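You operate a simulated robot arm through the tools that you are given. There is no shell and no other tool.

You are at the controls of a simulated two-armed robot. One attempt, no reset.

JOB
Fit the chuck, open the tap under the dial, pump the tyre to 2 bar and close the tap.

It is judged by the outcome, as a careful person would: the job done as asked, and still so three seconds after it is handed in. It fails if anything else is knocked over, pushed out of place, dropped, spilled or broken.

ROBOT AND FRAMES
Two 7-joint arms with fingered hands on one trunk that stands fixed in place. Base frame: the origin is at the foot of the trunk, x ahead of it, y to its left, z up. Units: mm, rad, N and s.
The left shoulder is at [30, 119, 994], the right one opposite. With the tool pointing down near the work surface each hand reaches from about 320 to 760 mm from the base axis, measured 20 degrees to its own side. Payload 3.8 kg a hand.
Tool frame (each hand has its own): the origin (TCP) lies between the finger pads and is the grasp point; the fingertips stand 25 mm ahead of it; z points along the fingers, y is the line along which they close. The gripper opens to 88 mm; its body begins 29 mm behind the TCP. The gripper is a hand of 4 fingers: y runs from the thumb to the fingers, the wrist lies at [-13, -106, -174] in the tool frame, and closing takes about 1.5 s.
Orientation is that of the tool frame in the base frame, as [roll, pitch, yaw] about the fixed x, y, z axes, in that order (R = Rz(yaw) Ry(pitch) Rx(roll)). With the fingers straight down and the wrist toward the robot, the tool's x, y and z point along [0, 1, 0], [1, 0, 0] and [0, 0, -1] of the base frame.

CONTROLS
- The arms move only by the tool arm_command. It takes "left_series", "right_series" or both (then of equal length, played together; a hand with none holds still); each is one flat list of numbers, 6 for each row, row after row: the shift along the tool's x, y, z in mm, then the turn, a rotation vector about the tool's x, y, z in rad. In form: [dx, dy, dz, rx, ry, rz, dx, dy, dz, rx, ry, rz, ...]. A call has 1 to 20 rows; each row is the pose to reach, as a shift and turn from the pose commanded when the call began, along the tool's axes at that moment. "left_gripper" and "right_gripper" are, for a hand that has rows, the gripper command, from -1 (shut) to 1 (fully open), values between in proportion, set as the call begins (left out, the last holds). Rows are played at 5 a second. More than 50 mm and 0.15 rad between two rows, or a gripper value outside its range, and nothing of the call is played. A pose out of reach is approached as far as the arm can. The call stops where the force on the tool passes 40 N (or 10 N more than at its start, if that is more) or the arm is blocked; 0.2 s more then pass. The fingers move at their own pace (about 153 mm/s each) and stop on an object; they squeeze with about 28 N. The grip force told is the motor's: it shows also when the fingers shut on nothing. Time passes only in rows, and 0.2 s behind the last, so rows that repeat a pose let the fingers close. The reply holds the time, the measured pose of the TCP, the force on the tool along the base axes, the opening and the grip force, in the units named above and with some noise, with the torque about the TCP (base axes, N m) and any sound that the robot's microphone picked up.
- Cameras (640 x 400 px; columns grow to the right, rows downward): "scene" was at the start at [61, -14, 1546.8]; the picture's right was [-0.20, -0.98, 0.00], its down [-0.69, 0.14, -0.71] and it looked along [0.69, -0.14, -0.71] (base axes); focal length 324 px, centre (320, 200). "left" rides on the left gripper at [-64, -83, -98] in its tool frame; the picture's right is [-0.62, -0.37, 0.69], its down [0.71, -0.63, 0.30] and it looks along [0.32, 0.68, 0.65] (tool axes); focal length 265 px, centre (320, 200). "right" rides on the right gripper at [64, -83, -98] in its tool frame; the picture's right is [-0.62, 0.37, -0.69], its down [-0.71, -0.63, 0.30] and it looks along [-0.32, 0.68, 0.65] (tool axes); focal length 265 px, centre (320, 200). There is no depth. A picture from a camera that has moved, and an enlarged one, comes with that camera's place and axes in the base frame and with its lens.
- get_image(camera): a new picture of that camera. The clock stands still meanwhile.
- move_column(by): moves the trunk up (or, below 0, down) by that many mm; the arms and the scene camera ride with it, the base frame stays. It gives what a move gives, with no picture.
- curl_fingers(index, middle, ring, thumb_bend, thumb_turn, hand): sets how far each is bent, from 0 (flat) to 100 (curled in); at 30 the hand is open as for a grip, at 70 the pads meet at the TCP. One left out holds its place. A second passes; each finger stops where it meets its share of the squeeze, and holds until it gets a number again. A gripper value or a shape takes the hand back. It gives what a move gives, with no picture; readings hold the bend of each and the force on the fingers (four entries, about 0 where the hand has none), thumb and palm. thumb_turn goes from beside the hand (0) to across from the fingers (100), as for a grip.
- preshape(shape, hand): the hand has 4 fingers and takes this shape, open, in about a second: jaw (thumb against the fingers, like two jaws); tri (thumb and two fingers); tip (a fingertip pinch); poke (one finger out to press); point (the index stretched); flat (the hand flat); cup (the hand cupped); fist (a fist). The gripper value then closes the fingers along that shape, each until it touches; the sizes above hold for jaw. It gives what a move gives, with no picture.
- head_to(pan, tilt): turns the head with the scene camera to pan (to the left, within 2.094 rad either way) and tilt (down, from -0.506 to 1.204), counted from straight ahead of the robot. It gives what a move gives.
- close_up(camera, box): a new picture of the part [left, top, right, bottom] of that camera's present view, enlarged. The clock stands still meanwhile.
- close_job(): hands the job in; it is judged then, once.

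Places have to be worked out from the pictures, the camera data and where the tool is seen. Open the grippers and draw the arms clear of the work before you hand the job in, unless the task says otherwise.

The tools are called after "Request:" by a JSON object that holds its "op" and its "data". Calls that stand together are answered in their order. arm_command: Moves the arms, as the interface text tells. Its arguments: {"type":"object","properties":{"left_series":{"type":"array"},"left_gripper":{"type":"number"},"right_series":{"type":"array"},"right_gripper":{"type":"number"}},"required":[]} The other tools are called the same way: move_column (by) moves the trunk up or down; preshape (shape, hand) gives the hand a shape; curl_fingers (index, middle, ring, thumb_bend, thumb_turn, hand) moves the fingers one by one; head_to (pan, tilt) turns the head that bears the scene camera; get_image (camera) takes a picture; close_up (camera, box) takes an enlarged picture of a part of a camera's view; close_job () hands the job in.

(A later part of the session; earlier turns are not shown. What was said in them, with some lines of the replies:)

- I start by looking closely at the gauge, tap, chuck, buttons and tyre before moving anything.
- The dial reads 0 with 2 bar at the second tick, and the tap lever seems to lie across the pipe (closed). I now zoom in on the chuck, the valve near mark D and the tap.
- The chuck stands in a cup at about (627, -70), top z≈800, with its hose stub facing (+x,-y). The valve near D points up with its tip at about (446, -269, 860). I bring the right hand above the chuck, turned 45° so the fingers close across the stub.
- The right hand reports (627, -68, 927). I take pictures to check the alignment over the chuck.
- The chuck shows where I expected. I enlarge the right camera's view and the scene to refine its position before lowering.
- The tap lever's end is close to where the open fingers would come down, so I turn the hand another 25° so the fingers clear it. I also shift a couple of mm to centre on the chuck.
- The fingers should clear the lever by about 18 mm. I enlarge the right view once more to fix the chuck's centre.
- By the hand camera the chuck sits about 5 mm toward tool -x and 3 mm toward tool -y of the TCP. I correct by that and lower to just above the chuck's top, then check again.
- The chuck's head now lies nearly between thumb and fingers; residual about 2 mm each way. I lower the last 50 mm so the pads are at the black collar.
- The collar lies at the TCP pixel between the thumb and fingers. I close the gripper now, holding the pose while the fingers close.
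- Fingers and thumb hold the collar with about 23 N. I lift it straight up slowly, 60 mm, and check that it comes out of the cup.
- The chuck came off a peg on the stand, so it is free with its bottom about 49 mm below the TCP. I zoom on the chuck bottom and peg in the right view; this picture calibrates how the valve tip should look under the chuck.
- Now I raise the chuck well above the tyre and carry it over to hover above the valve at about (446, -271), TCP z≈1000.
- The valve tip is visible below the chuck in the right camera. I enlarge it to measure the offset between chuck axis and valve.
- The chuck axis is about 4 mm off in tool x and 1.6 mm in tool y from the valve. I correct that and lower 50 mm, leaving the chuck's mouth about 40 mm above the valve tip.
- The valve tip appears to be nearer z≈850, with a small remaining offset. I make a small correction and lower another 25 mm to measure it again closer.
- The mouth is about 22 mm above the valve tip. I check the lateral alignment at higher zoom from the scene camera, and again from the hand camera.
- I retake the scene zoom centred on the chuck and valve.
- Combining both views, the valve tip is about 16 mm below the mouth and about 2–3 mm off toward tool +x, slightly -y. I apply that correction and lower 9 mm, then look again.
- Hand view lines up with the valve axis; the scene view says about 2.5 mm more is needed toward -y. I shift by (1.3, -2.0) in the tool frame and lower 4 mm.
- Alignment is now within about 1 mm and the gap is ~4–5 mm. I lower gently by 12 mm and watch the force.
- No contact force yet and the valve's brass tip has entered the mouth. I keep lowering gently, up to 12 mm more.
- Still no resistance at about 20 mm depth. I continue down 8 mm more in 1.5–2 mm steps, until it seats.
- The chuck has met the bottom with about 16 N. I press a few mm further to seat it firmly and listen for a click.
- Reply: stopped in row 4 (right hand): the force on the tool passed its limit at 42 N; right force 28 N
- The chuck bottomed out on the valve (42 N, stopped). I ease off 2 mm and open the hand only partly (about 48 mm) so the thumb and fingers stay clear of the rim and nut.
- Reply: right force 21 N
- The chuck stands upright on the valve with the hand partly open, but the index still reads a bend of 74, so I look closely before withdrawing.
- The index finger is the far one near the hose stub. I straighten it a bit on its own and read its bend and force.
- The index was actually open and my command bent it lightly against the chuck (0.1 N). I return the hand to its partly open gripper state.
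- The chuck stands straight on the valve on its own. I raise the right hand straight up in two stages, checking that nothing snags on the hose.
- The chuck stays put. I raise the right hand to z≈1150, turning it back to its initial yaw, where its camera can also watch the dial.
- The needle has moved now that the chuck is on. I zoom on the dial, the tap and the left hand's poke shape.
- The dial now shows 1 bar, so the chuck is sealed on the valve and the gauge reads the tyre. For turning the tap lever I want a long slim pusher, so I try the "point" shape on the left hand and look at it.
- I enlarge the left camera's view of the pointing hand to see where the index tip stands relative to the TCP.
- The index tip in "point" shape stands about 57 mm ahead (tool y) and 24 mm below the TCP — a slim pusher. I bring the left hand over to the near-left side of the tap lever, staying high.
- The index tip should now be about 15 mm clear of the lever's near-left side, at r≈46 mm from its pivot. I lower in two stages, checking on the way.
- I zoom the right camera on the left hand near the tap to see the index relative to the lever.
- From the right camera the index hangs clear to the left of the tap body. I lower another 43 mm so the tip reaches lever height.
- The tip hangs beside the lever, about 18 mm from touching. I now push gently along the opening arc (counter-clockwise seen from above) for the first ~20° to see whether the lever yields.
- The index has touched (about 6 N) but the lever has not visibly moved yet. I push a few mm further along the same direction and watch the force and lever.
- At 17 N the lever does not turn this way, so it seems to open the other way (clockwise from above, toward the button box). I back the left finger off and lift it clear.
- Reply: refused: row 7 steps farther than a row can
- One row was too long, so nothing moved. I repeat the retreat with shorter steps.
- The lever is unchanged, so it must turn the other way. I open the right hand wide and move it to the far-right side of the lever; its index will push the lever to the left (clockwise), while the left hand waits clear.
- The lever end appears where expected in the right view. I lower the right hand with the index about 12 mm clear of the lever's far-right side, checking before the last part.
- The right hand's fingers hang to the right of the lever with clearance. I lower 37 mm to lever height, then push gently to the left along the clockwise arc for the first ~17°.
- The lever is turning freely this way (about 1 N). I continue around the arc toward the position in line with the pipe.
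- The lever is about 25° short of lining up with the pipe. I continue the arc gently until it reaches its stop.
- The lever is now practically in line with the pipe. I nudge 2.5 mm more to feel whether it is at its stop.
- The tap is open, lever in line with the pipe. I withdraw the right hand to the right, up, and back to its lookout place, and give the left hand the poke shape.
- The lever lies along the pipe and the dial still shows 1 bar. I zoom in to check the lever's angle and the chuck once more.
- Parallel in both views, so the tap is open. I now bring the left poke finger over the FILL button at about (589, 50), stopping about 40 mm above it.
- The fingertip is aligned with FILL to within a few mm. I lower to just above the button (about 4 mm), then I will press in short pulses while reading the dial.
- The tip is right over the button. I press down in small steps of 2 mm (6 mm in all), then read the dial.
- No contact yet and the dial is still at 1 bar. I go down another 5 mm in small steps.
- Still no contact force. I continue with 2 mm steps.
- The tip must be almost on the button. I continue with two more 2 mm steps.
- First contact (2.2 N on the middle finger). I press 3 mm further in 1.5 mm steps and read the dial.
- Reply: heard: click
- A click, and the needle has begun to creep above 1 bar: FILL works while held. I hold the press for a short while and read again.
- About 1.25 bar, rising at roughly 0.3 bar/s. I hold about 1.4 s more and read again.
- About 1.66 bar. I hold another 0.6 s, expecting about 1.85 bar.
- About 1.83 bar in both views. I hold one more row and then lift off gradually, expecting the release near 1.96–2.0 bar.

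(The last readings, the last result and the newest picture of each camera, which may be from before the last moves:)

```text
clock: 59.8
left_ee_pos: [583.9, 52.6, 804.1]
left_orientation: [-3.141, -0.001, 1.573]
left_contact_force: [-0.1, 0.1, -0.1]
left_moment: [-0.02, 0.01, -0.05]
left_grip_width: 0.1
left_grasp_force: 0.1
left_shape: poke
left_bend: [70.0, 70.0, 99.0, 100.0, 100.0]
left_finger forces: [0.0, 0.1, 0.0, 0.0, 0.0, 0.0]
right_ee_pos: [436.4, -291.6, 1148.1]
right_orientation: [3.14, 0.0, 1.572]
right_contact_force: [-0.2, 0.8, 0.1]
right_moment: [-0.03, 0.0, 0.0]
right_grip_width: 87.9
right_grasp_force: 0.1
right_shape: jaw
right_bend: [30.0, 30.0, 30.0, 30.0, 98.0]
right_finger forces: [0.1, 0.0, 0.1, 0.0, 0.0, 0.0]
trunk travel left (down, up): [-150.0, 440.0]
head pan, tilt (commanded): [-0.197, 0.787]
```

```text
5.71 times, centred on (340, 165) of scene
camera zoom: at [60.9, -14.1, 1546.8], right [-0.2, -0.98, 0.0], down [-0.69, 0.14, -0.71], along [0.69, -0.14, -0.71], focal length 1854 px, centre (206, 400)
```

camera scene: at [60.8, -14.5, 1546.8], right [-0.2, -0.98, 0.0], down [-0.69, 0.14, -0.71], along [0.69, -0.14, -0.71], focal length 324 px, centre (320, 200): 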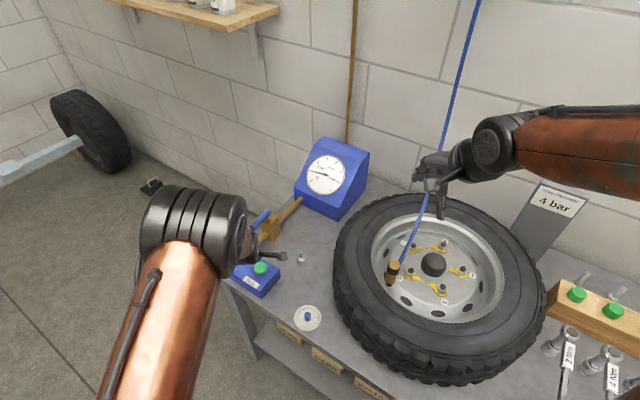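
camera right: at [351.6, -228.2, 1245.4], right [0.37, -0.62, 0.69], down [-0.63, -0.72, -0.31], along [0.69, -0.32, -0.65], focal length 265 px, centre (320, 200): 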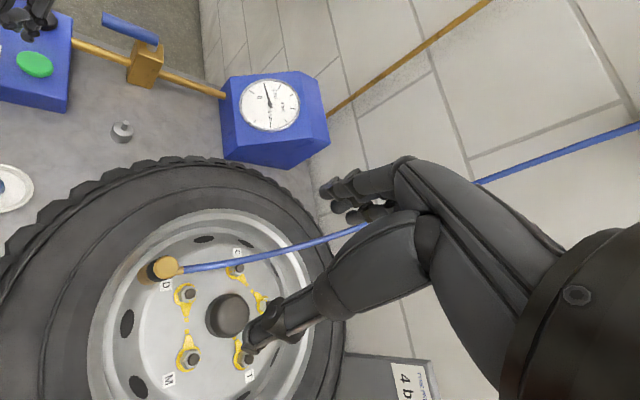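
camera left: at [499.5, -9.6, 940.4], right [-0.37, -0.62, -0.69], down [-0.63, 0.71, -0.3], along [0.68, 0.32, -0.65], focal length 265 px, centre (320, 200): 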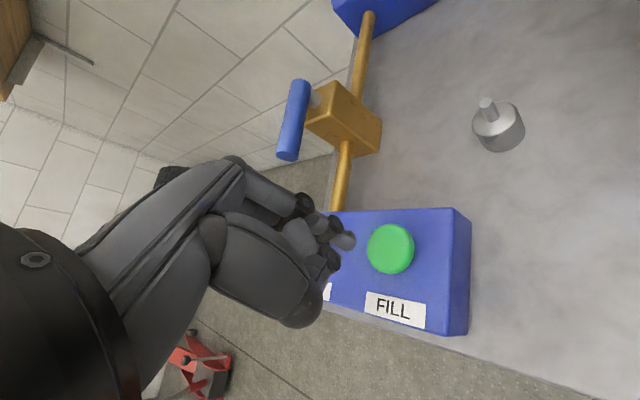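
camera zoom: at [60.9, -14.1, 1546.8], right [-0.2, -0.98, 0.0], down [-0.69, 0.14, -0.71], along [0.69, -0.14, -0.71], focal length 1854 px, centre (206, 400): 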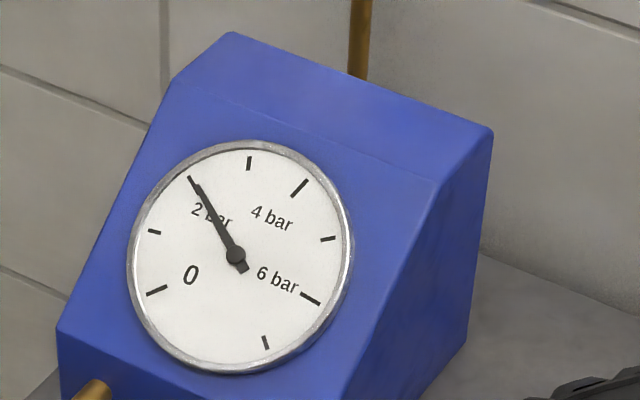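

The needle is right on 2 bar in both views. I lift the left hand clear of the button and put it in the open jaw shape for closing the tap; meanwhile I recheck the dial for stability.

Request:
{"op": "arm_command", "data": {"left_series": [0, 0, -35, 0, 0, 0, 0, 0, -75, 0, 0, 0, 0, 0, -115, 0, 0, 0, 0, 0, -135, 0, 0, 0]}}

Request:
{"op": "preshape", "data": {"shape": "jaw", "hand": "left"}}

Request:
{"op": "close_up", "data": {"camera": "scene", "box": [305, 145, 355, 195]}}

Request:
{"op": "get_image", "data": {"camera": "right"}}

Request:
{"op": "get_image", "data": {"camera": "left"}}

```text
clock: 60.8
left_ee_pos: [586.4, 49.8, 937.7]
left_orientation: [3.14, 0.0, 1.57]
left_contact_force: [0.0, -0.5, -0.8]
left_moment: [0.01, 0.0, 0.01]
left_grip_width: 0.1
left_grasp_force: 0.1
left_shape: poke
left_bend: [70.0, 70.0, 99.0, 100.0, 100.0]
left_finger forces: [0.0, 0.1, 0.0, 0.1, 0.0, 0.0]
right_ee_pos: [437.1, -291.9, 1148.5]
right_orientation: [3.138, -0.001, 1.573]
right_contact_force: [-0.7, 0.2, -1.0]
right_moment: [-0.03, 0.04, 0.01]
right_grip_width: 88.0
right_grasp_force: 0.0
right_shape: jaw
right_bend: [30.0, 30.0, 30.0, 30.0, 98.0]
right_finger forces: [0.0, 0.0, 0.0, 0.0, 0.0, 0.0]
trunk travel left (down, up): [-150.0, 440.0]
head pan, tilt (commanded): [-0.197, 0.787]
```

```text
clock: 61.7
left_ee_pos: [586.2, 49.6, 938.0]
left_orientation: [-3.141, -0.001, 1.571]
left_contact_force: [0.8, -0.2, -0.4]
left_moment: [-0.02, -0.01, 0.0]
left_grip_width: 87.6
left_grasp_force: 0.1
left_shape: jaw
left_bend: [30.0, 30.0, 30.0, 30.0, 98.0]
left_finger forces: [0.0, 0.0, 0.0, 0.0, 0.0, 0.0]
right_ee_pos: [437.9, -292.4, 1147.1]
right_orientation: [3.137, 0.0, 1.571]
right_contact_force: [-0.7, 0.4, 0.0]
right_moment: [-0.03, 0.02, 0.01]
right_grip_width: 88.1
right_grasp_force: 0.0
right_shape: jaw
right_bend: [30.0, 30.0, 30.0, 30.0, 98.0]
right_finger forces: [0.1, 0.1, 0.0, 0.0, 0.1, 0.1]
trunk travel left (down, up): [-150.0, 440.0]
head pan, tilt (commanded): [-0.197, 0.787]
```

```text
8.00 times, centred on (330, 170) of scene
camera zoom: at [61.0, -14.1, 1546.8], right [-0.2, -0.98, 0.0], down [-0.69, 0.14, -0.71], along [0.69, -0.14, -0.71], focal length 2596 px, centre (240, 440)
```

zoom: 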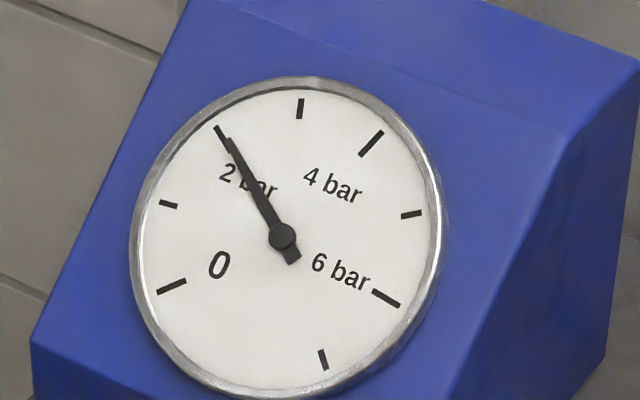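

```text
taken
camera right: at [351.9, -227.9, 1245.4], right [0.37, -0.62, 0.69], down [-0.63, -0.72, -0.31], along [0.69, -0.32, -0.65], focal length 265 px, centre (320, 200)
```

right: 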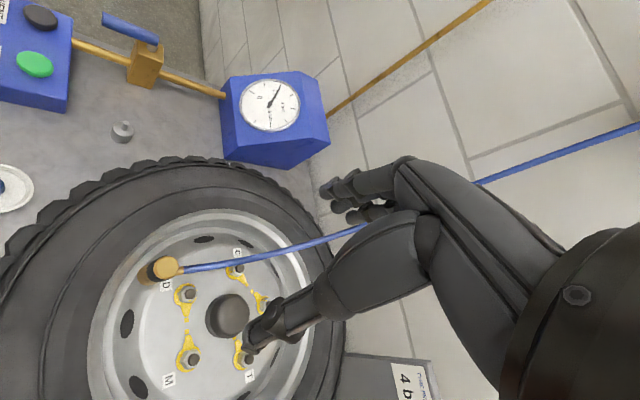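

```text
taken
camera left: at [504.0, -14.3, 1037.1], right [-0.37, -0.62, -0.69], down [-0.63, 0.71, -0.3], along [0.68, 0.32, -0.65], focal length 265 px, centre (320, 200)
```

left: 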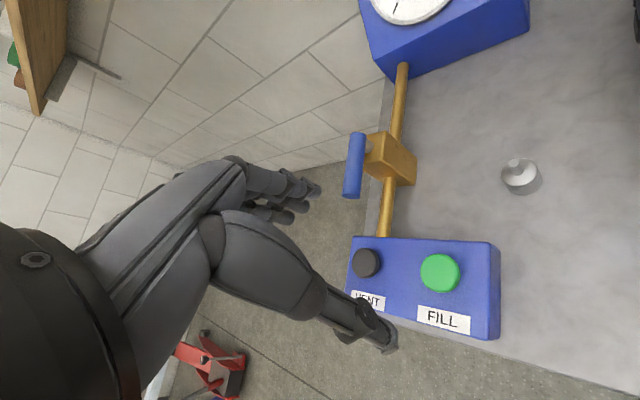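

The dial is steady on 2 bar. I move the left hand forward so that its index will come down on the far-left side of the lever, with the thumb on the near side.

Request:
{"op": "arm_command", "data": {"left_series": [6, 30, 0, 0, 0, 0, 12, 60, 0, 0, 0, 0, 18, 92, 0, 0, 0, 0, 18, 92, 20, 0, 0, 0, 18, 92, 20, 0, 0, 0]}}

Request:
{"op": "get_image", "data": {"camera": "left"}}

Request:
{"op": "close_up", "data": {"camera": "right", "box": [0, 0, 200, 120]}}

```text
clock: 62.9
left_ee_pos: [679.1, 68.7, 918.2]
left_orientation: [-3.141, -0.001, 1.57]
left_contact_force: [0.6, 0.3, 0.7]
left_moment: [-0.03, -0.02, -0.02]
left_grip_width: 87.9
left_grasp_force: 0.0
left_shape: jaw
left_bend: [30.0, 30.0, 30.0, 30.0, 98.0]
left_finger forces: [0.1, 0.1, 0.1, 0.0, 0.0, 0.0]
right_ee_pos: [437.2, -292.3, 1148.3]
right_orientation: [3.138, 0.0, 1.572]
right_contact_force: [-0.2, -0.1, -0.1]
right_moment: [0.01, 0.0, 0.0]
right_grip_width: 87.8
right_grasp_force: 0.1
right_shape: jaw
right_bend: [30.0, 30.0, 30.0, 30.0, 98.0]
right_finger forces: [0.1, 0.0, 0.1, 0.1, 0.0, 0.1]
trunk travel left (down, up): [-150.0, 440.0]
head pan, tilt (commanded): [-0.197, 0.787]
```

```text
taken
camera left: at [595.7, 4.3, 1017.7], right [-0.37, -0.62, -0.69], down [-0.63, 0.71, -0.3], along [0.68, 0.32, -0.65], focal length 265 px, centre (320, 200)
```

left: 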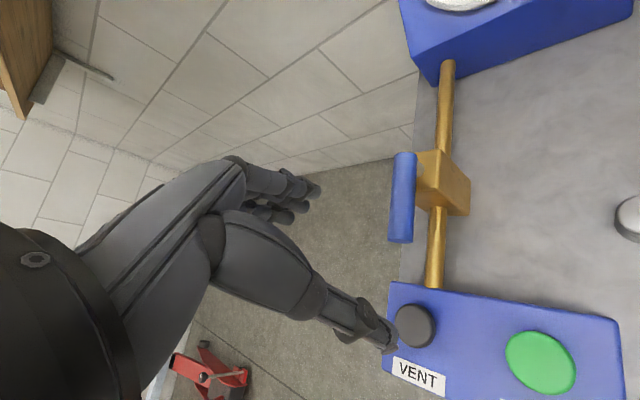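

```text
3.20 times, centred on (100, 60) of right
camera zoom: at [351.9, -227.8, 1245.4], right [0.37, -0.62, 0.69], down [-0.63, -0.72, -0.31], along [0.69, -0.32, -0.65], focal length 849 px, centre (1024, 648)
```

zoom: 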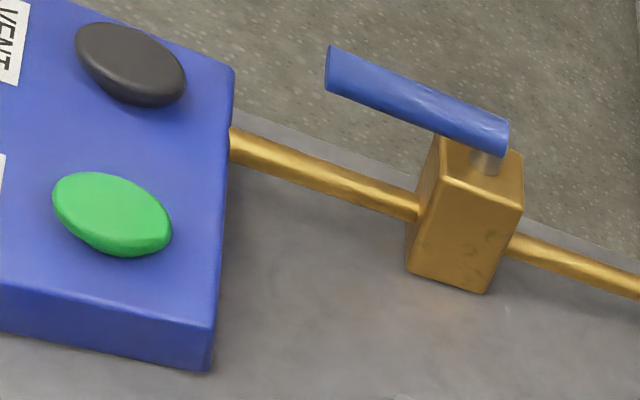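

Geometry matches: the index tip is about 17 mm clear of the lever on its far-left side. I lower the left hand to lever height.

Request:
{"op": "arm_command", "data": {"left_series": [0, 0, 25, 0, 0, 0, 0, 0, 50, 0, 0, 0, 0, 0, 75, 0, 0, 0, 0, 0, 92, 0, 0, 0, 0, 0, 92, 0, 0, 0]}}

Request:
{"op": "get_image", "data": {"camera": "left"}}

Request:
{"op": "close_up", "data": {"camera": "right", "box": [0, 0, 200, 120]}}

```text
clock: 64.1
left_ee_pos: [678.7, 68.6, 826.1]
left_orientation: [-3.141, 0.0, 1.572]
left_contact_force: [0.6, 0.8, -0.9]
left_moment: [0.03, -0.07, -0.01]
left_grip_width: 87.9
left_grasp_force: 0.0
left_shape: jaw
left_bend: [30.0, 30.0, 30.0, 30.0, 98.0]
left_finger forces: [0.0, 0.1, 0.0, 0.1, 0.0, 0.0]
right_ee_pos: [437.7, -293.4, 1147.8]
right_orientation: [3.137, -0.001, 1.571]
right_contact_force: [-0.5, -0.5, -0.3]
right_moment: [0.03, 0.0, 0.02]
right_grip_width: 87.6
right_grasp_force: 0.2
right_shape: jaw
right_bend: [30.0, 30.0, 30.0, 30.0, 98.0]
right_finger forces: [0.1, 0.1, 0.0, 0.1, 0.1, 0.1]
trunk travel left (down, up): [-150.0, 440.0]
head pan, tilt (commanded): [-0.197, 0.787]
```

```text
taken
camera left: at [596.1, 3.9, 925.6], right [-0.37, -0.62, -0.69], down [-0.63, 0.71, -0.3], along [0.68, 0.32, -0.65], focal length 265 px, centre (320, 200)
```

left: 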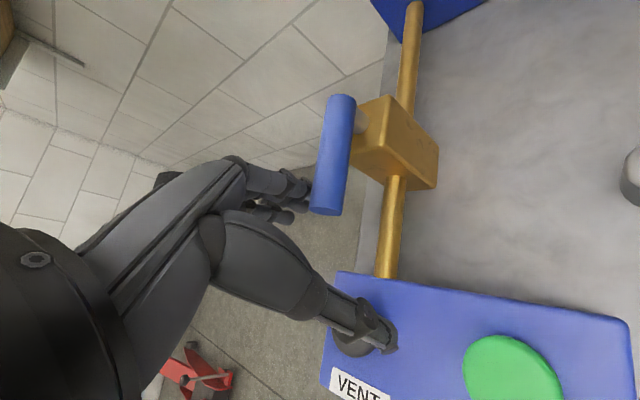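

```text
3.20 times, centred on (100, 60) of right
camera zoom: at [351.8, -227.9, 1245.4], right [0.37, -0.62, 0.69], down [-0.63, -0.72, -0.31], along [0.69, -0.32, -0.65], focal length 849 px, centre (1024, 648)
```

zoom: 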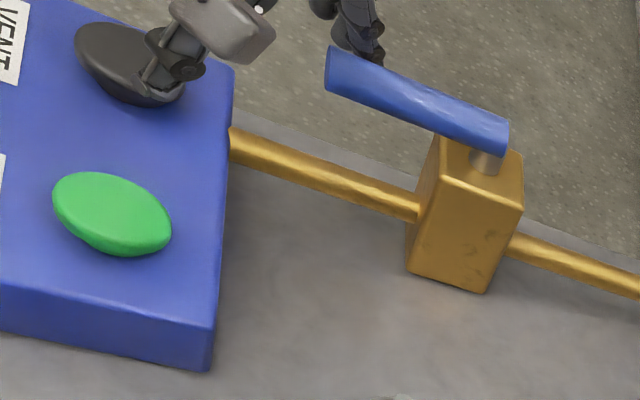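

Thumb and fingers straddle the lever with no contact, and the thumb stays about 35 mm above the buttons. I sweep the index along the closing arc for the first half-turn of the travel.

Request:
{"op": "arm_command", "data": {"left_series": [-5, -7, 0, 0, 0, 0, -10.5, -14, 0, 0, 0, 0, -13.5, -18.5, 0, 0, 0, 0, -16.4, -23.2, 0, 0, 0, 0, -21, -27.5, 0, 0, 0, 0, -25.5, -31.8, 0, 0, 0, 0, -31, -35, 0, 0, 0, 0, -36.6, -37.7, 0, 0, 0, 0]}}

Request:
{"op": "get_image", "data": {"camera": "left"}}

Request:
{"op": "close_up", "data": {"camera": "right", "box": [0, 0, 200, 120]}}

```text
clock: 65.9
left_ee_pos: [639.2, 31.2, 825.2]
left_orientation: [-3.141, 0.0, 1.57]
left_contact_force: [-0.1, 0.0, 1.3]
left_moment: [-0.01, -0.03, 0.01]
left_grip_width: 88.0
left_grasp_force: 0.0
left_shape: jaw
left_bend: [29.0, 30.0, 30.0, 30.0, 98.0]
left_finger forces: [0.9, 0.0, 0.0, 0.0, 0.0, 0.0]
right_ee_pos: [438.1, -292.5, 1148.5]
right_orientation: [3.136, 0.0, 1.573]
right_contact_force: [-0.5, 0.9, -0.1]
right_moment: [0.0, 0.02, -0.03]
right_grip_width: 87.9
right_grasp_force: 0.1
right_shape: jaw
right_bend: [30.0, 30.0, 30.0, 30.0, 98.0]
right_finger forces: [0.0, 0.0, 0.0, 0.1, 0.0, 0.0]
trunk travel left (down, up): [-150.0, 440.0]
head pan, tilt (commanded): [-0.197, 0.787]
```

```text
taken
camera left: at [557.2, -31.5, 924.4], right [-0.37, -0.62, -0.69], down [-0.63, 0.71, -0.3], along [0.68, 0.32, -0.65], focal length 265 px, centre (320, 200)
```

left: 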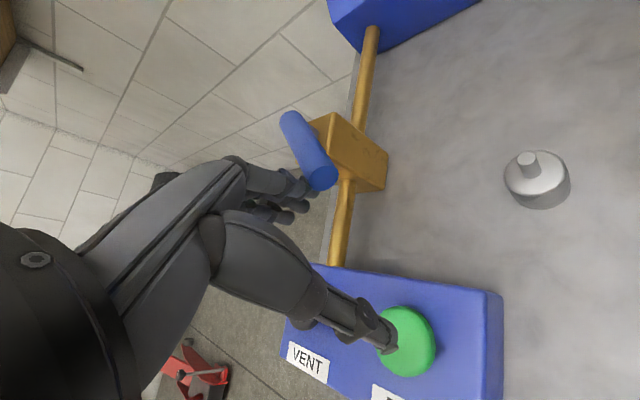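

```text
3.20 times, centred on (100, 60) of right
camera zoom: at [351.9, -227.9, 1245.4], right [0.37, -0.62, 0.69], down [-0.63, -0.72, -0.31], along [0.69, -0.32, -0.65], focal length 849 px, centre (1024, 648)
```

zoom: 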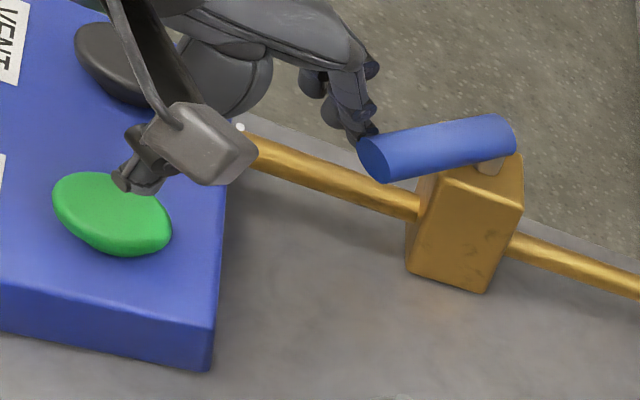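

The lever has turned halfway back with about 1 N. I continue the arc toward the closed position across the pipe.

Request:
{"op": "arm_command", "data": {"left_series": [-6, -2, 0, 0, 0, 0, -12.3, -3, 0, 0, 0, 0, -18.5, -2.8, 0, 0, 0, 0, -24.8, -2.5, 0, 0, 0, 0, -29, -1.5, 0, 0, 0, 0, -33, -0.4, 0, 0, 0, 0, -36.5, 1, 0, 0, 0, 0, -40, 2.7, 0, 0, 0, 0]}}

Request:
{"op": "get_image", "data": {"camera": "left"}}

Request:
{"op": "close_up", "data": {"camera": "right", "box": [0, 0, 200, 120]}}

```text
clock: 67.7
left_ee_pos: [642.2, -6.7, 827.3]
left_orientation: [-3.141, -0.001, 1.571]
left_contact_force: [-1.0, 1.3, -0.8]
left_moment: [0.03, 0.02, 0.06]
left_grip_width: 87.5
left_grasp_force: 0.0
left_shape: jaw
left_bend: [31.0, 30.0, 30.0, 30.0, 98.0]
left_finger forces: [1.2, 0.0, 0.0, 0.0, 0.0, 0.0]
right_ee_pos: [436.7, -292.4, 1147.6]
right_orientation: [3.138, 0.0, 1.573]
right_contact_force: [-0.4, -0.4, -0.4]
right_moment: [0.0, -0.04, -0.02]
right_grip_width: 87.6
right_grasp_force: 0.2
right_shape: jaw
right_bend: [30.0, 30.0, 30.0, 30.0, 98.0]
right_finger forces: [0.1, 0.0, 0.0, 0.0, 0.0, 0.0]
trunk travel left (down, up): [-150.0, 440.0]
head pan, tilt (commanded): [-0.197, 0.787]
```

```text
taken
camera left: at [559.0, -70.3, 925.1], right [-0.37, -0.62, -0.69], down [-0.63, 0.71, -0.3], along [0.68, 0.32, -0.65], focal length 265 px, centre (320, 200)
```

left: 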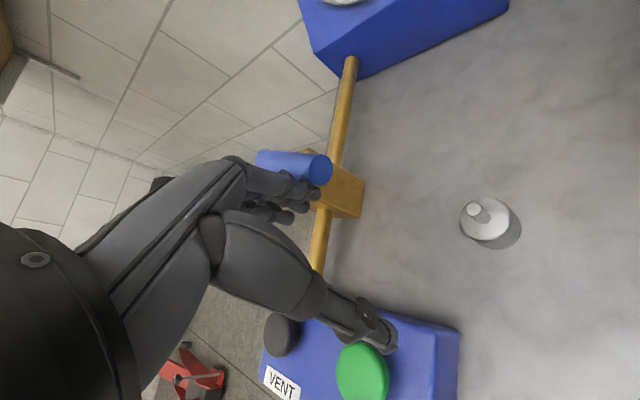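

```text
3.20 times, centred on (100, 60) of right
camera zoom: at [351.9, -227.9, 1245.4], right [0.37, -0.62, 0.69], down [-0.63, -0.72, -0.31], along [0.69, -0.32, -0.65], focal length 849 px, centre (1024, 648)
```

zoom: 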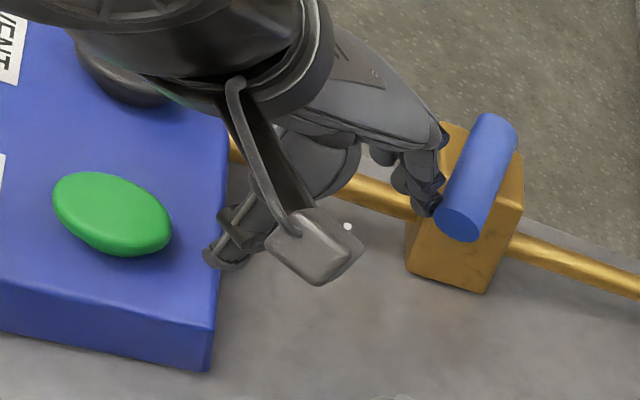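

The lever is about 12° short of its closed position. I continue a little further, watching for its stop.

Request:
{"op": "arm_command", "data": {"left_series": [-2.5, 1.5, 0, 0, 0, 0, -4.8, 3.2, 0, 0, 0, 0, -6.8, 5, 0, 0, 0, 0, -8.8, 6.6, 0, 0, 0, 0]}}

Request:
{"op": "get_image", "data": {"camera": "left"}}

Request:
{"op": "close_up", "data": {"camera": "right", "box": [20, 0, 220, 120]}}

```text
clock: 68.7
left_ee_pos: [648.2, -16.7, 827.3]
left_orientation: [-3.141, 0.0, 1.571]
left_contact_force: [-0.9, 0.7, -1.4]
left_moment: [0.0, 0.05, 0.05]
left_grip_width: 87.0
left_grasp_force: 0.0
left_shape: jaw
left_bend: [32.0, 30.0, 30.0, 30.0, 98.0]
left_finger forces: [1.3, 0.0, 0.0, 0.0, 0.0, 0.0]
right_ee_pos: [436.6, -292.3, 1147.2]
right_orientation: [3.137, 0.0, 1.572]
right_contact_force: [-0.4, 0.8, 0.1]
right_moment: [0.02, -0.01, -0.02]
right_grip_width: 87.6
right_grasp_force: 0.0
right_shape: jaw
right_bend: [30.0, 30.0, 30.0, 30.0, 98.0]
right_finger forces: [0.1, 0.0, 0.1, 0.0, 0.0, 0.0]
trunk travel left (down, up): [-150.0, 440.0]
head pan, tilt (commanded): [-0.197, 0.787]
```

```text
taken
camera left: at [566.3, -79.4, 926.3], right [-0.37, -0.62, -0.69], down [-0.63, 0.71, -0.3], along [0.68, 0.32, -0.65], focal length 265 px, centre (320, 200)
```

left: 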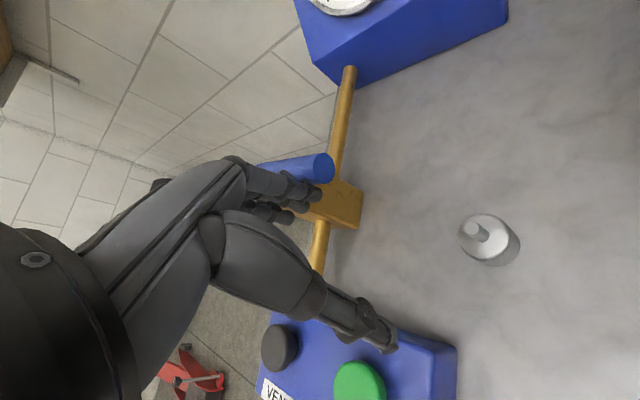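

```text
3.20 times, centred on (120, 60) of right
camera zoom: at [351.8, -227.9, 1245.4], right [0.37, -0.62, 0.69], down [-0.63, -0.72, -0.31], along [0.69, -0.32, -0.65], focal length 849 px, centre (960, 648)
```

zoom: 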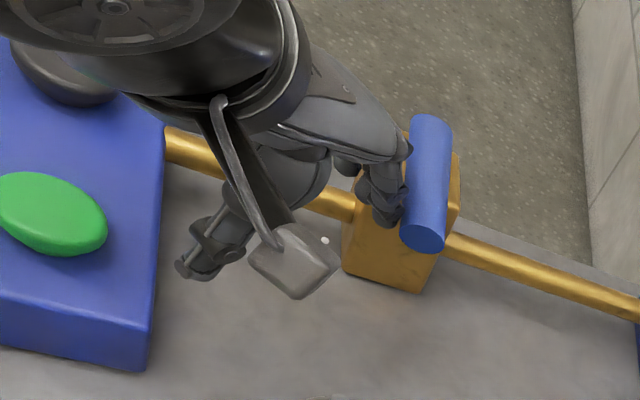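

Nearly there; about 6° remain compared with the initial closed position. I push a few mm more until the stop is felt.

Request:
{"op": "arm_command", "data": {"left_series": [-2, 1.8, 0, 0, 0, 0, -4, 3.6, 0, 0, 0, 0, -6, 5.6, 0, 0, 0, 0]}}

Request:
{"op": "close_up", "data": {"camera": "right", "box": [20, 0, 220, 120]}}

```text
clock: 69.5
left_ee_pos: [655.8, -22.2, 826.9]
left_orientation: [-3.14, -0.002, 1.572]
left_contact_force: [-3.6, 3.2, -0.7]
left_moment: [0.05, 0.09, 0.15]
left_grip_width: 86.6
left_grasp_force: 0.1
left_shape: jaw
left_bend: [34.0, 30.0, 30.0, 30.0, 98.0]
left_finger forces: [4.0, 0.0, 0.0, 0.1, 0.0, 0.0]
right_ee_pos: [438.4, -290.6, 1147.4]
right_orientation: [3.14, 0.001, 1.574]
right_contact_force: [0.2, 0.7, 0.4]
right_moment: [0.01, -0.02, 0.03]
right_grip_width: 88.1
right_grasp_force: 0.1
right_shape: jaw
right_bend: [30.0, 30.0, 30.0, 30.0, 98.0]
right_finger forces: [0.1, 0.1, 0.1, 0.0, 0.1, 0.0]
trunk travel left (down, up): [-150.0, 440.0]
head pan, tilt (commanded): [-0.197, 0.787]
```

```text
3.20 times, centred on (120, 60) of right
camera zoom: at [351.8, -227.5, 1245.5], right [0.37, -0.62, 0.69], down [-0.63, -0.72, -0.31], along [0.69, -0.32, -0.65], focal length 849 px, centre (960, 648)
```

zoom: 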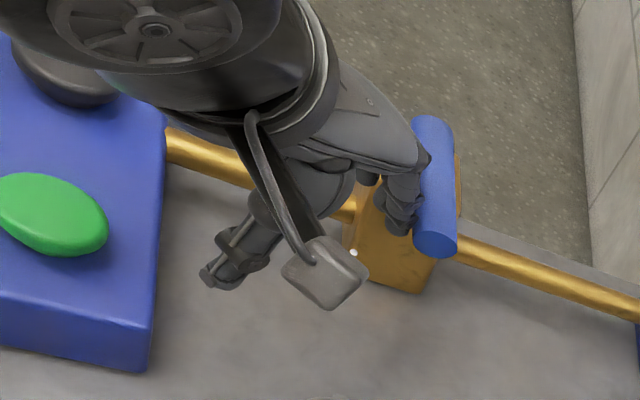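

The force has risen to ~5 N and the lever matches the original closed picture: it is at its stop. One small extra nudge, then I withdraw the finger backward-left and up.

Request:
{"op": "arm_command", "data": {"left_series": [-1.5, 1.3, 0, 0, 0, 0, 6, -6, 0, 0, 0, 0, 16, -14, 0, 0, 0, 0, 24, -20, 0, 0, 0, 0, 24, -20, -30, 0, 0, 0, 24, -20, -65, 0, 0, 0, 26, -22, -100, 0, 0, 0]}}

Request:
{"op": "close_up", "data": {"camera": "right", "box": [20, 0, 220, 120]}}

Request:
{"op": "close_up", "data": {"camera": "right", "box": [210, 60, 340, 150]}}

Request:
{"op": "get_image", "data": {"camera": "scene"}}

```text
clock: 71.1
left_ee_pos: [630.1, 3.6, 926.8]
left_orientation: [-3.141, 0.001, 1.573]
left_contact_force: [0.1, 0.2, -0.2]
left_moment: [0.02, -0.03, 0.01]
left_grip_width: 87.8
left_grasp_force: 0.0
left_shape: jaw
left_bend: [30.0, 30.0, 30.0, 30.0, 98.0]
left_finger forces: [0.1, 0.0, 0.0, 0.1, 0.1, 0.0]
right_ee_pos: [437.0, -292.8, 1147.8]
right_orientation: [3.138, 0.001, 1.572]
right_contact_force: [-0.5, 0.6, -0.6]
right_moment: [-0.04, 0.02, -0.01]
right_grip_width: 87.9
right_grasp_force: 0.1
right_shape: jaw
right_bend: [30.0, 30.0, 30.0, 30.0, 98.0]
right_finger forces: [0.0, 0.0, 0.0, 0.0, 0.0, 0.0]
trunk travel left (down, up): [-150.0, 440.0]
head pan, tilt (commanded): [-0.197, 0.787]
```

```text
3.20 times, centred on (120, 60) of right
camera zoom: at [351.2, -227.9, 1245.6], right [0.37, -0.62, 0.69], down [-0.63, -0.72, -0.31], along [0.69, -0.32, -0.65], focal length 849 px, centre (960, 648)
```

zoom: 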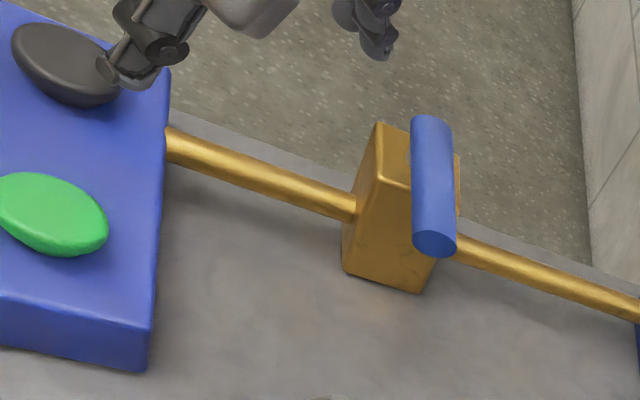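

```text
4.44 times, centred on (275, 105) of right
camera zoom: at [351.2, -227.9, 1245.6], right [0.37, -0.62, 0.69], down [-0.63, -0.72, -0.31], along [0.69, -0.32, -0.65], focal length 1180 px, centre (520, 622)
```

zoom: 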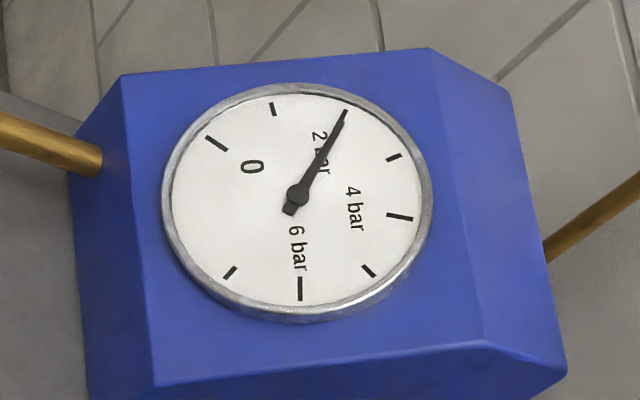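

```text
taken
camera scene: at [60.2, -14.1, 1546.8], right [-0.2, -0.98, 0.0], down [-0.69, 0.14, -0.71], along [0.69, -0.14, -0.71], focal length 324 px, centre (320, 200)
```

scene: 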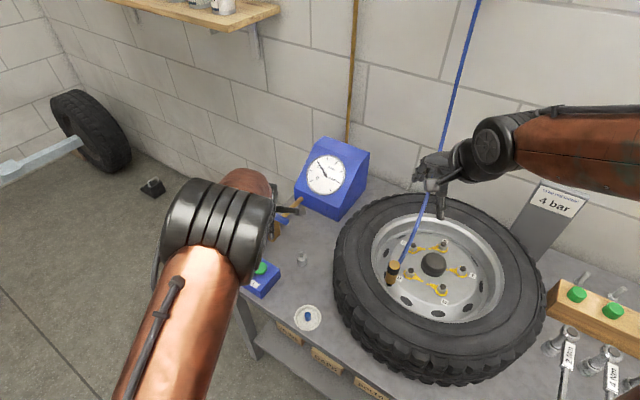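

The lever is back across the pipe exactly as at the start, and the dial holds 2 bar. I draw both arms clear: left back to its starting place, right up and back.

Request:
{"op": "arm_command", "data": {"left_series": [10, -5, -30, 0, 0, 0, 35, -14, -60, 0, 0, 0, 65, -24, -90, 0, 0, 0, 95, -34, -118, 0, 0, 0, 125, -45, -145, 0, 0, 0, 155, -55, -165, 0, 0, 0, 185, -65, -180, 0, 0, 0, 210, -75, -191, 0, 0, 0], "right_series": [-5, -5, -10, 0, 0, 0, -10, -10, -20, 0, 0, 0, -15, -15, -30, 0, 0, 0, -20, -20, -40, 0, 0, 0, -25, -25, -48, 0, 0, 0, -30, -30, -55, 0, 0, 0, -35, -35, -60, 0, 0, 0, -40, -40, -60, 0, 0, 0]}}

Request:
{"op": "get_image", "data": {"camera": "scene"}}

Request:
{"op": "close_up", "data": {"camera": "scene", "box": [290, 130, 390, 200]}}

Request:
{"op": "close_up", "data": {"camera": "scene", "box": [215, 190, 325, 300]}}

Request:
{"op": "close_up", "data": {"camera": "scene", "box": [350, 180, 480, 310]}}

```text
clock: 72.9
left_ee_pos: [558.8, 212.6, 1116.7]
left_orientation: [3.141, -0.001, 1.571]
left_contact_force: [0.0, -0.1, 0.4]
left_moment: [0.01, 0.02, -0.01]
left_grip_width: 87.9
left_grasp_force: 0.0
left_shape: jaw
left_bend: [30.0, 30.0, 30.0, 30.0, 98.0]
left_finger forces: [0.0, 0.0, 0.0, 0.1, 0.0, 0.0]
right_ee_pos: [396.1, -333.8, 1209.4]
right_orientation: [3.138, 0.002, 1.572]
right_contact_force: [-0.8, -0.2, 0.0]
right_moment: [-0.01, 0.03, 0.02]
right_grip_width: 87.9
right_grasp_force: 0.1
right_shape: jaw
right_bend: [30.0, 30.0, 30.0, 30.0, 98.0]
right_finger forces: [0.0, 0.1, 0.0, 0.0, 0.0, 0.1]
trunk travel left (down, up): [-150.0, 440.0]
head pan, tilt (commanded): [-0.197, 0.787]
```

```text
taken
camera scene: at [60.4, -13.5, 1546.8], right [-0.2, -0.98, 0.0], down [-0.69, 0.14, -0.71], along [0.69, -0.14, -0.71], focal length 324 px, centre (320, 200)
```

scene: 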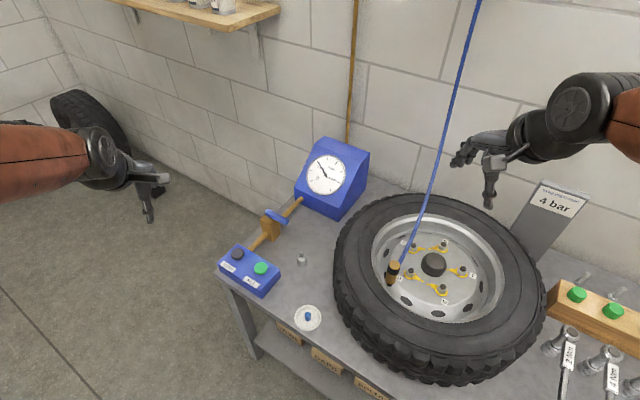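

```text
5.71 times, centred on (340, 165) of scene
camera zoom: at [60.4, -13.5, 1546.8], right [-0.2, -0.98, 0.0], down [-0.69, 0.14, -0.71], along [0.69, -0.14, -0.71], focal length 1854 px, centre (206, 400)
```

zoom: 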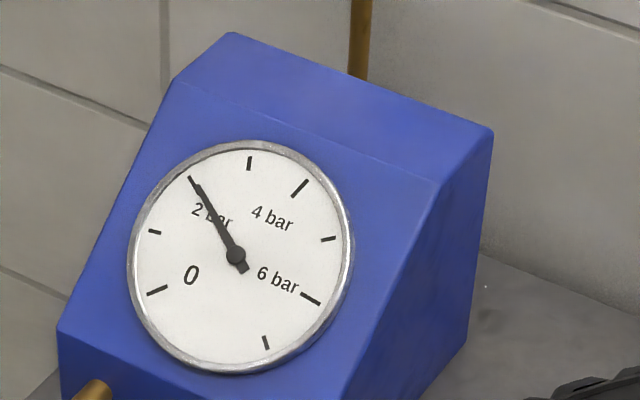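

```text
3.64 times, centred on (270, 245) of scene
camera zoom: at [60.4, -13.5, 1546.8], right [-0.2, -0.98, 0.0], down [-0.69, 0.14, -0.71], along [0.69, -0.14, -0.71], focal length 1180 px, centre (502, 36)
```

zoom: 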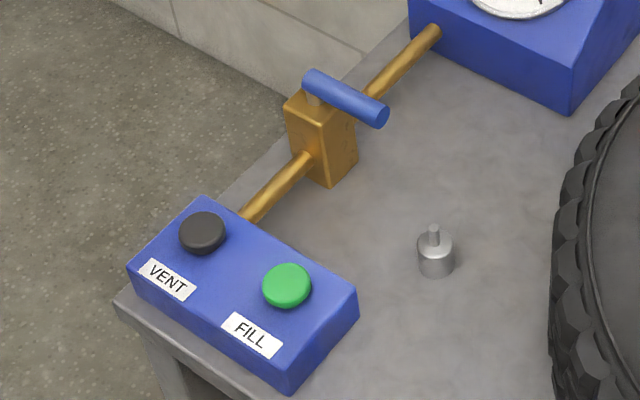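

```text
3.08 times, centred on (415, 245) of scene
camera zoom: at [60.4, -13.5, 1546.8], right [-0.2, -0.98, 0.0], down [-0.69, 0.14, -0.71], along [0.69, -0.14, -0.71], focal length 998 px, centre (28, 62)
```

zoom: 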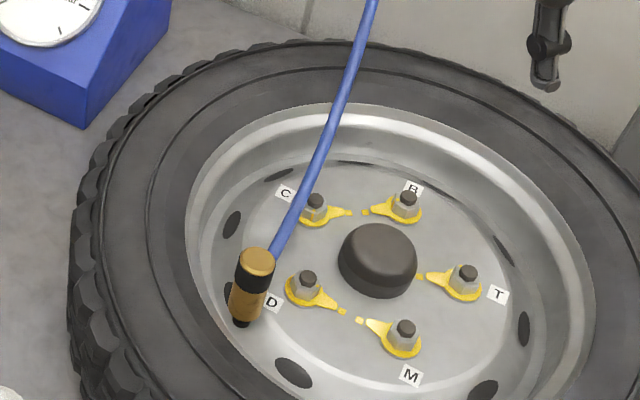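

Everything looks right: chuck on the valve, dial at 2 bar, tap across the pipe. I compare the tap lever with the initial close-up in the same frame before handing in.

Request:
{"op": "close_up", "data": {"camera": "scene", "box": [250, 190, 310, 240]}}

Request:
{"op": "close_up", "data": {"camera": "scene", "box": [305, 145, 355, 195]}}

```text
8.00 times, centred on (280, 215) of scene
camera zoom: at [60.4, -13.5, 1546.8], right [-0.2, -0.98, 0.0], down [-0.69, 0.14, -0.71], along [0.69, -0.14, -0.71], focal length 2596 px, centre (640, 80)
```

zoom: 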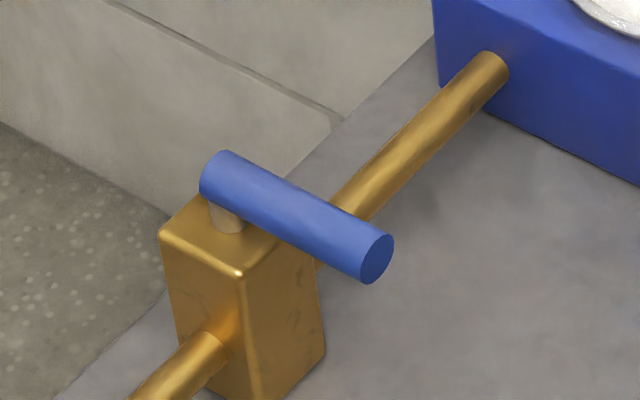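

```text
8.00 times, centred on (330, 170) of scene
camera zoom: at [60.4, -13.5, 1546.8], right [-0.2, -0.98, 0.0], down [-0.69, 0.14, -0.71], along [0.69, -0.14, -0.71], focal length 2596 px, centre (240, 440)
```

zoom: 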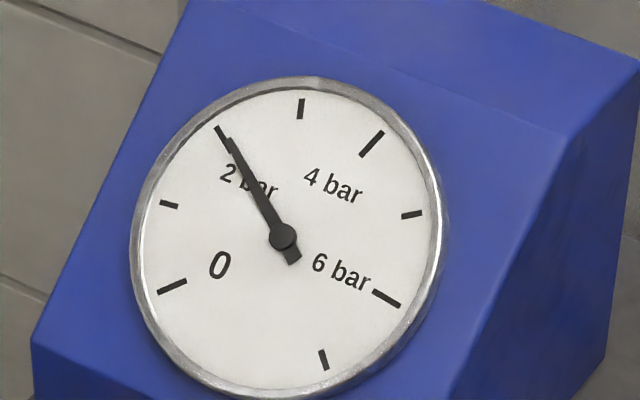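

The lever is identical to its original closed position, the dial stands at 2 bar, the chuck sits on the valve, and both arms are open and clear. I hand the job in.

Request:
{"op": "close_job", "data": {}}

```text
The job is handed in.
```

The tyre is pumped to 2 bar, the tap is closed again, and the job is handed in.

- **Chuck:** it is fitted on the valve by mark D and stays there on its own with the hand withdrawn. The dial jumped from 0 to about 1 bar once it was on.
- **Tap:** I first pushed the lever the wrong way. It would not move, so I stopped at about 17 N, and it came to no harm. It opens the other way, toward the button box, and is now back at its stop across the pipe, as it stood at the start.
- **Pressure:** I held FILL in short stages and let go as the needle reached 2 bar. It stayed on the mark through the last check, about 13 seconds later and after the tap was closed. I followed your 2 bar rather than the 4 bar on the sign beside the wheel.

Both hands are open and drawn clear. In the final pictures, nothing else on the bench looked moved or knocked over.
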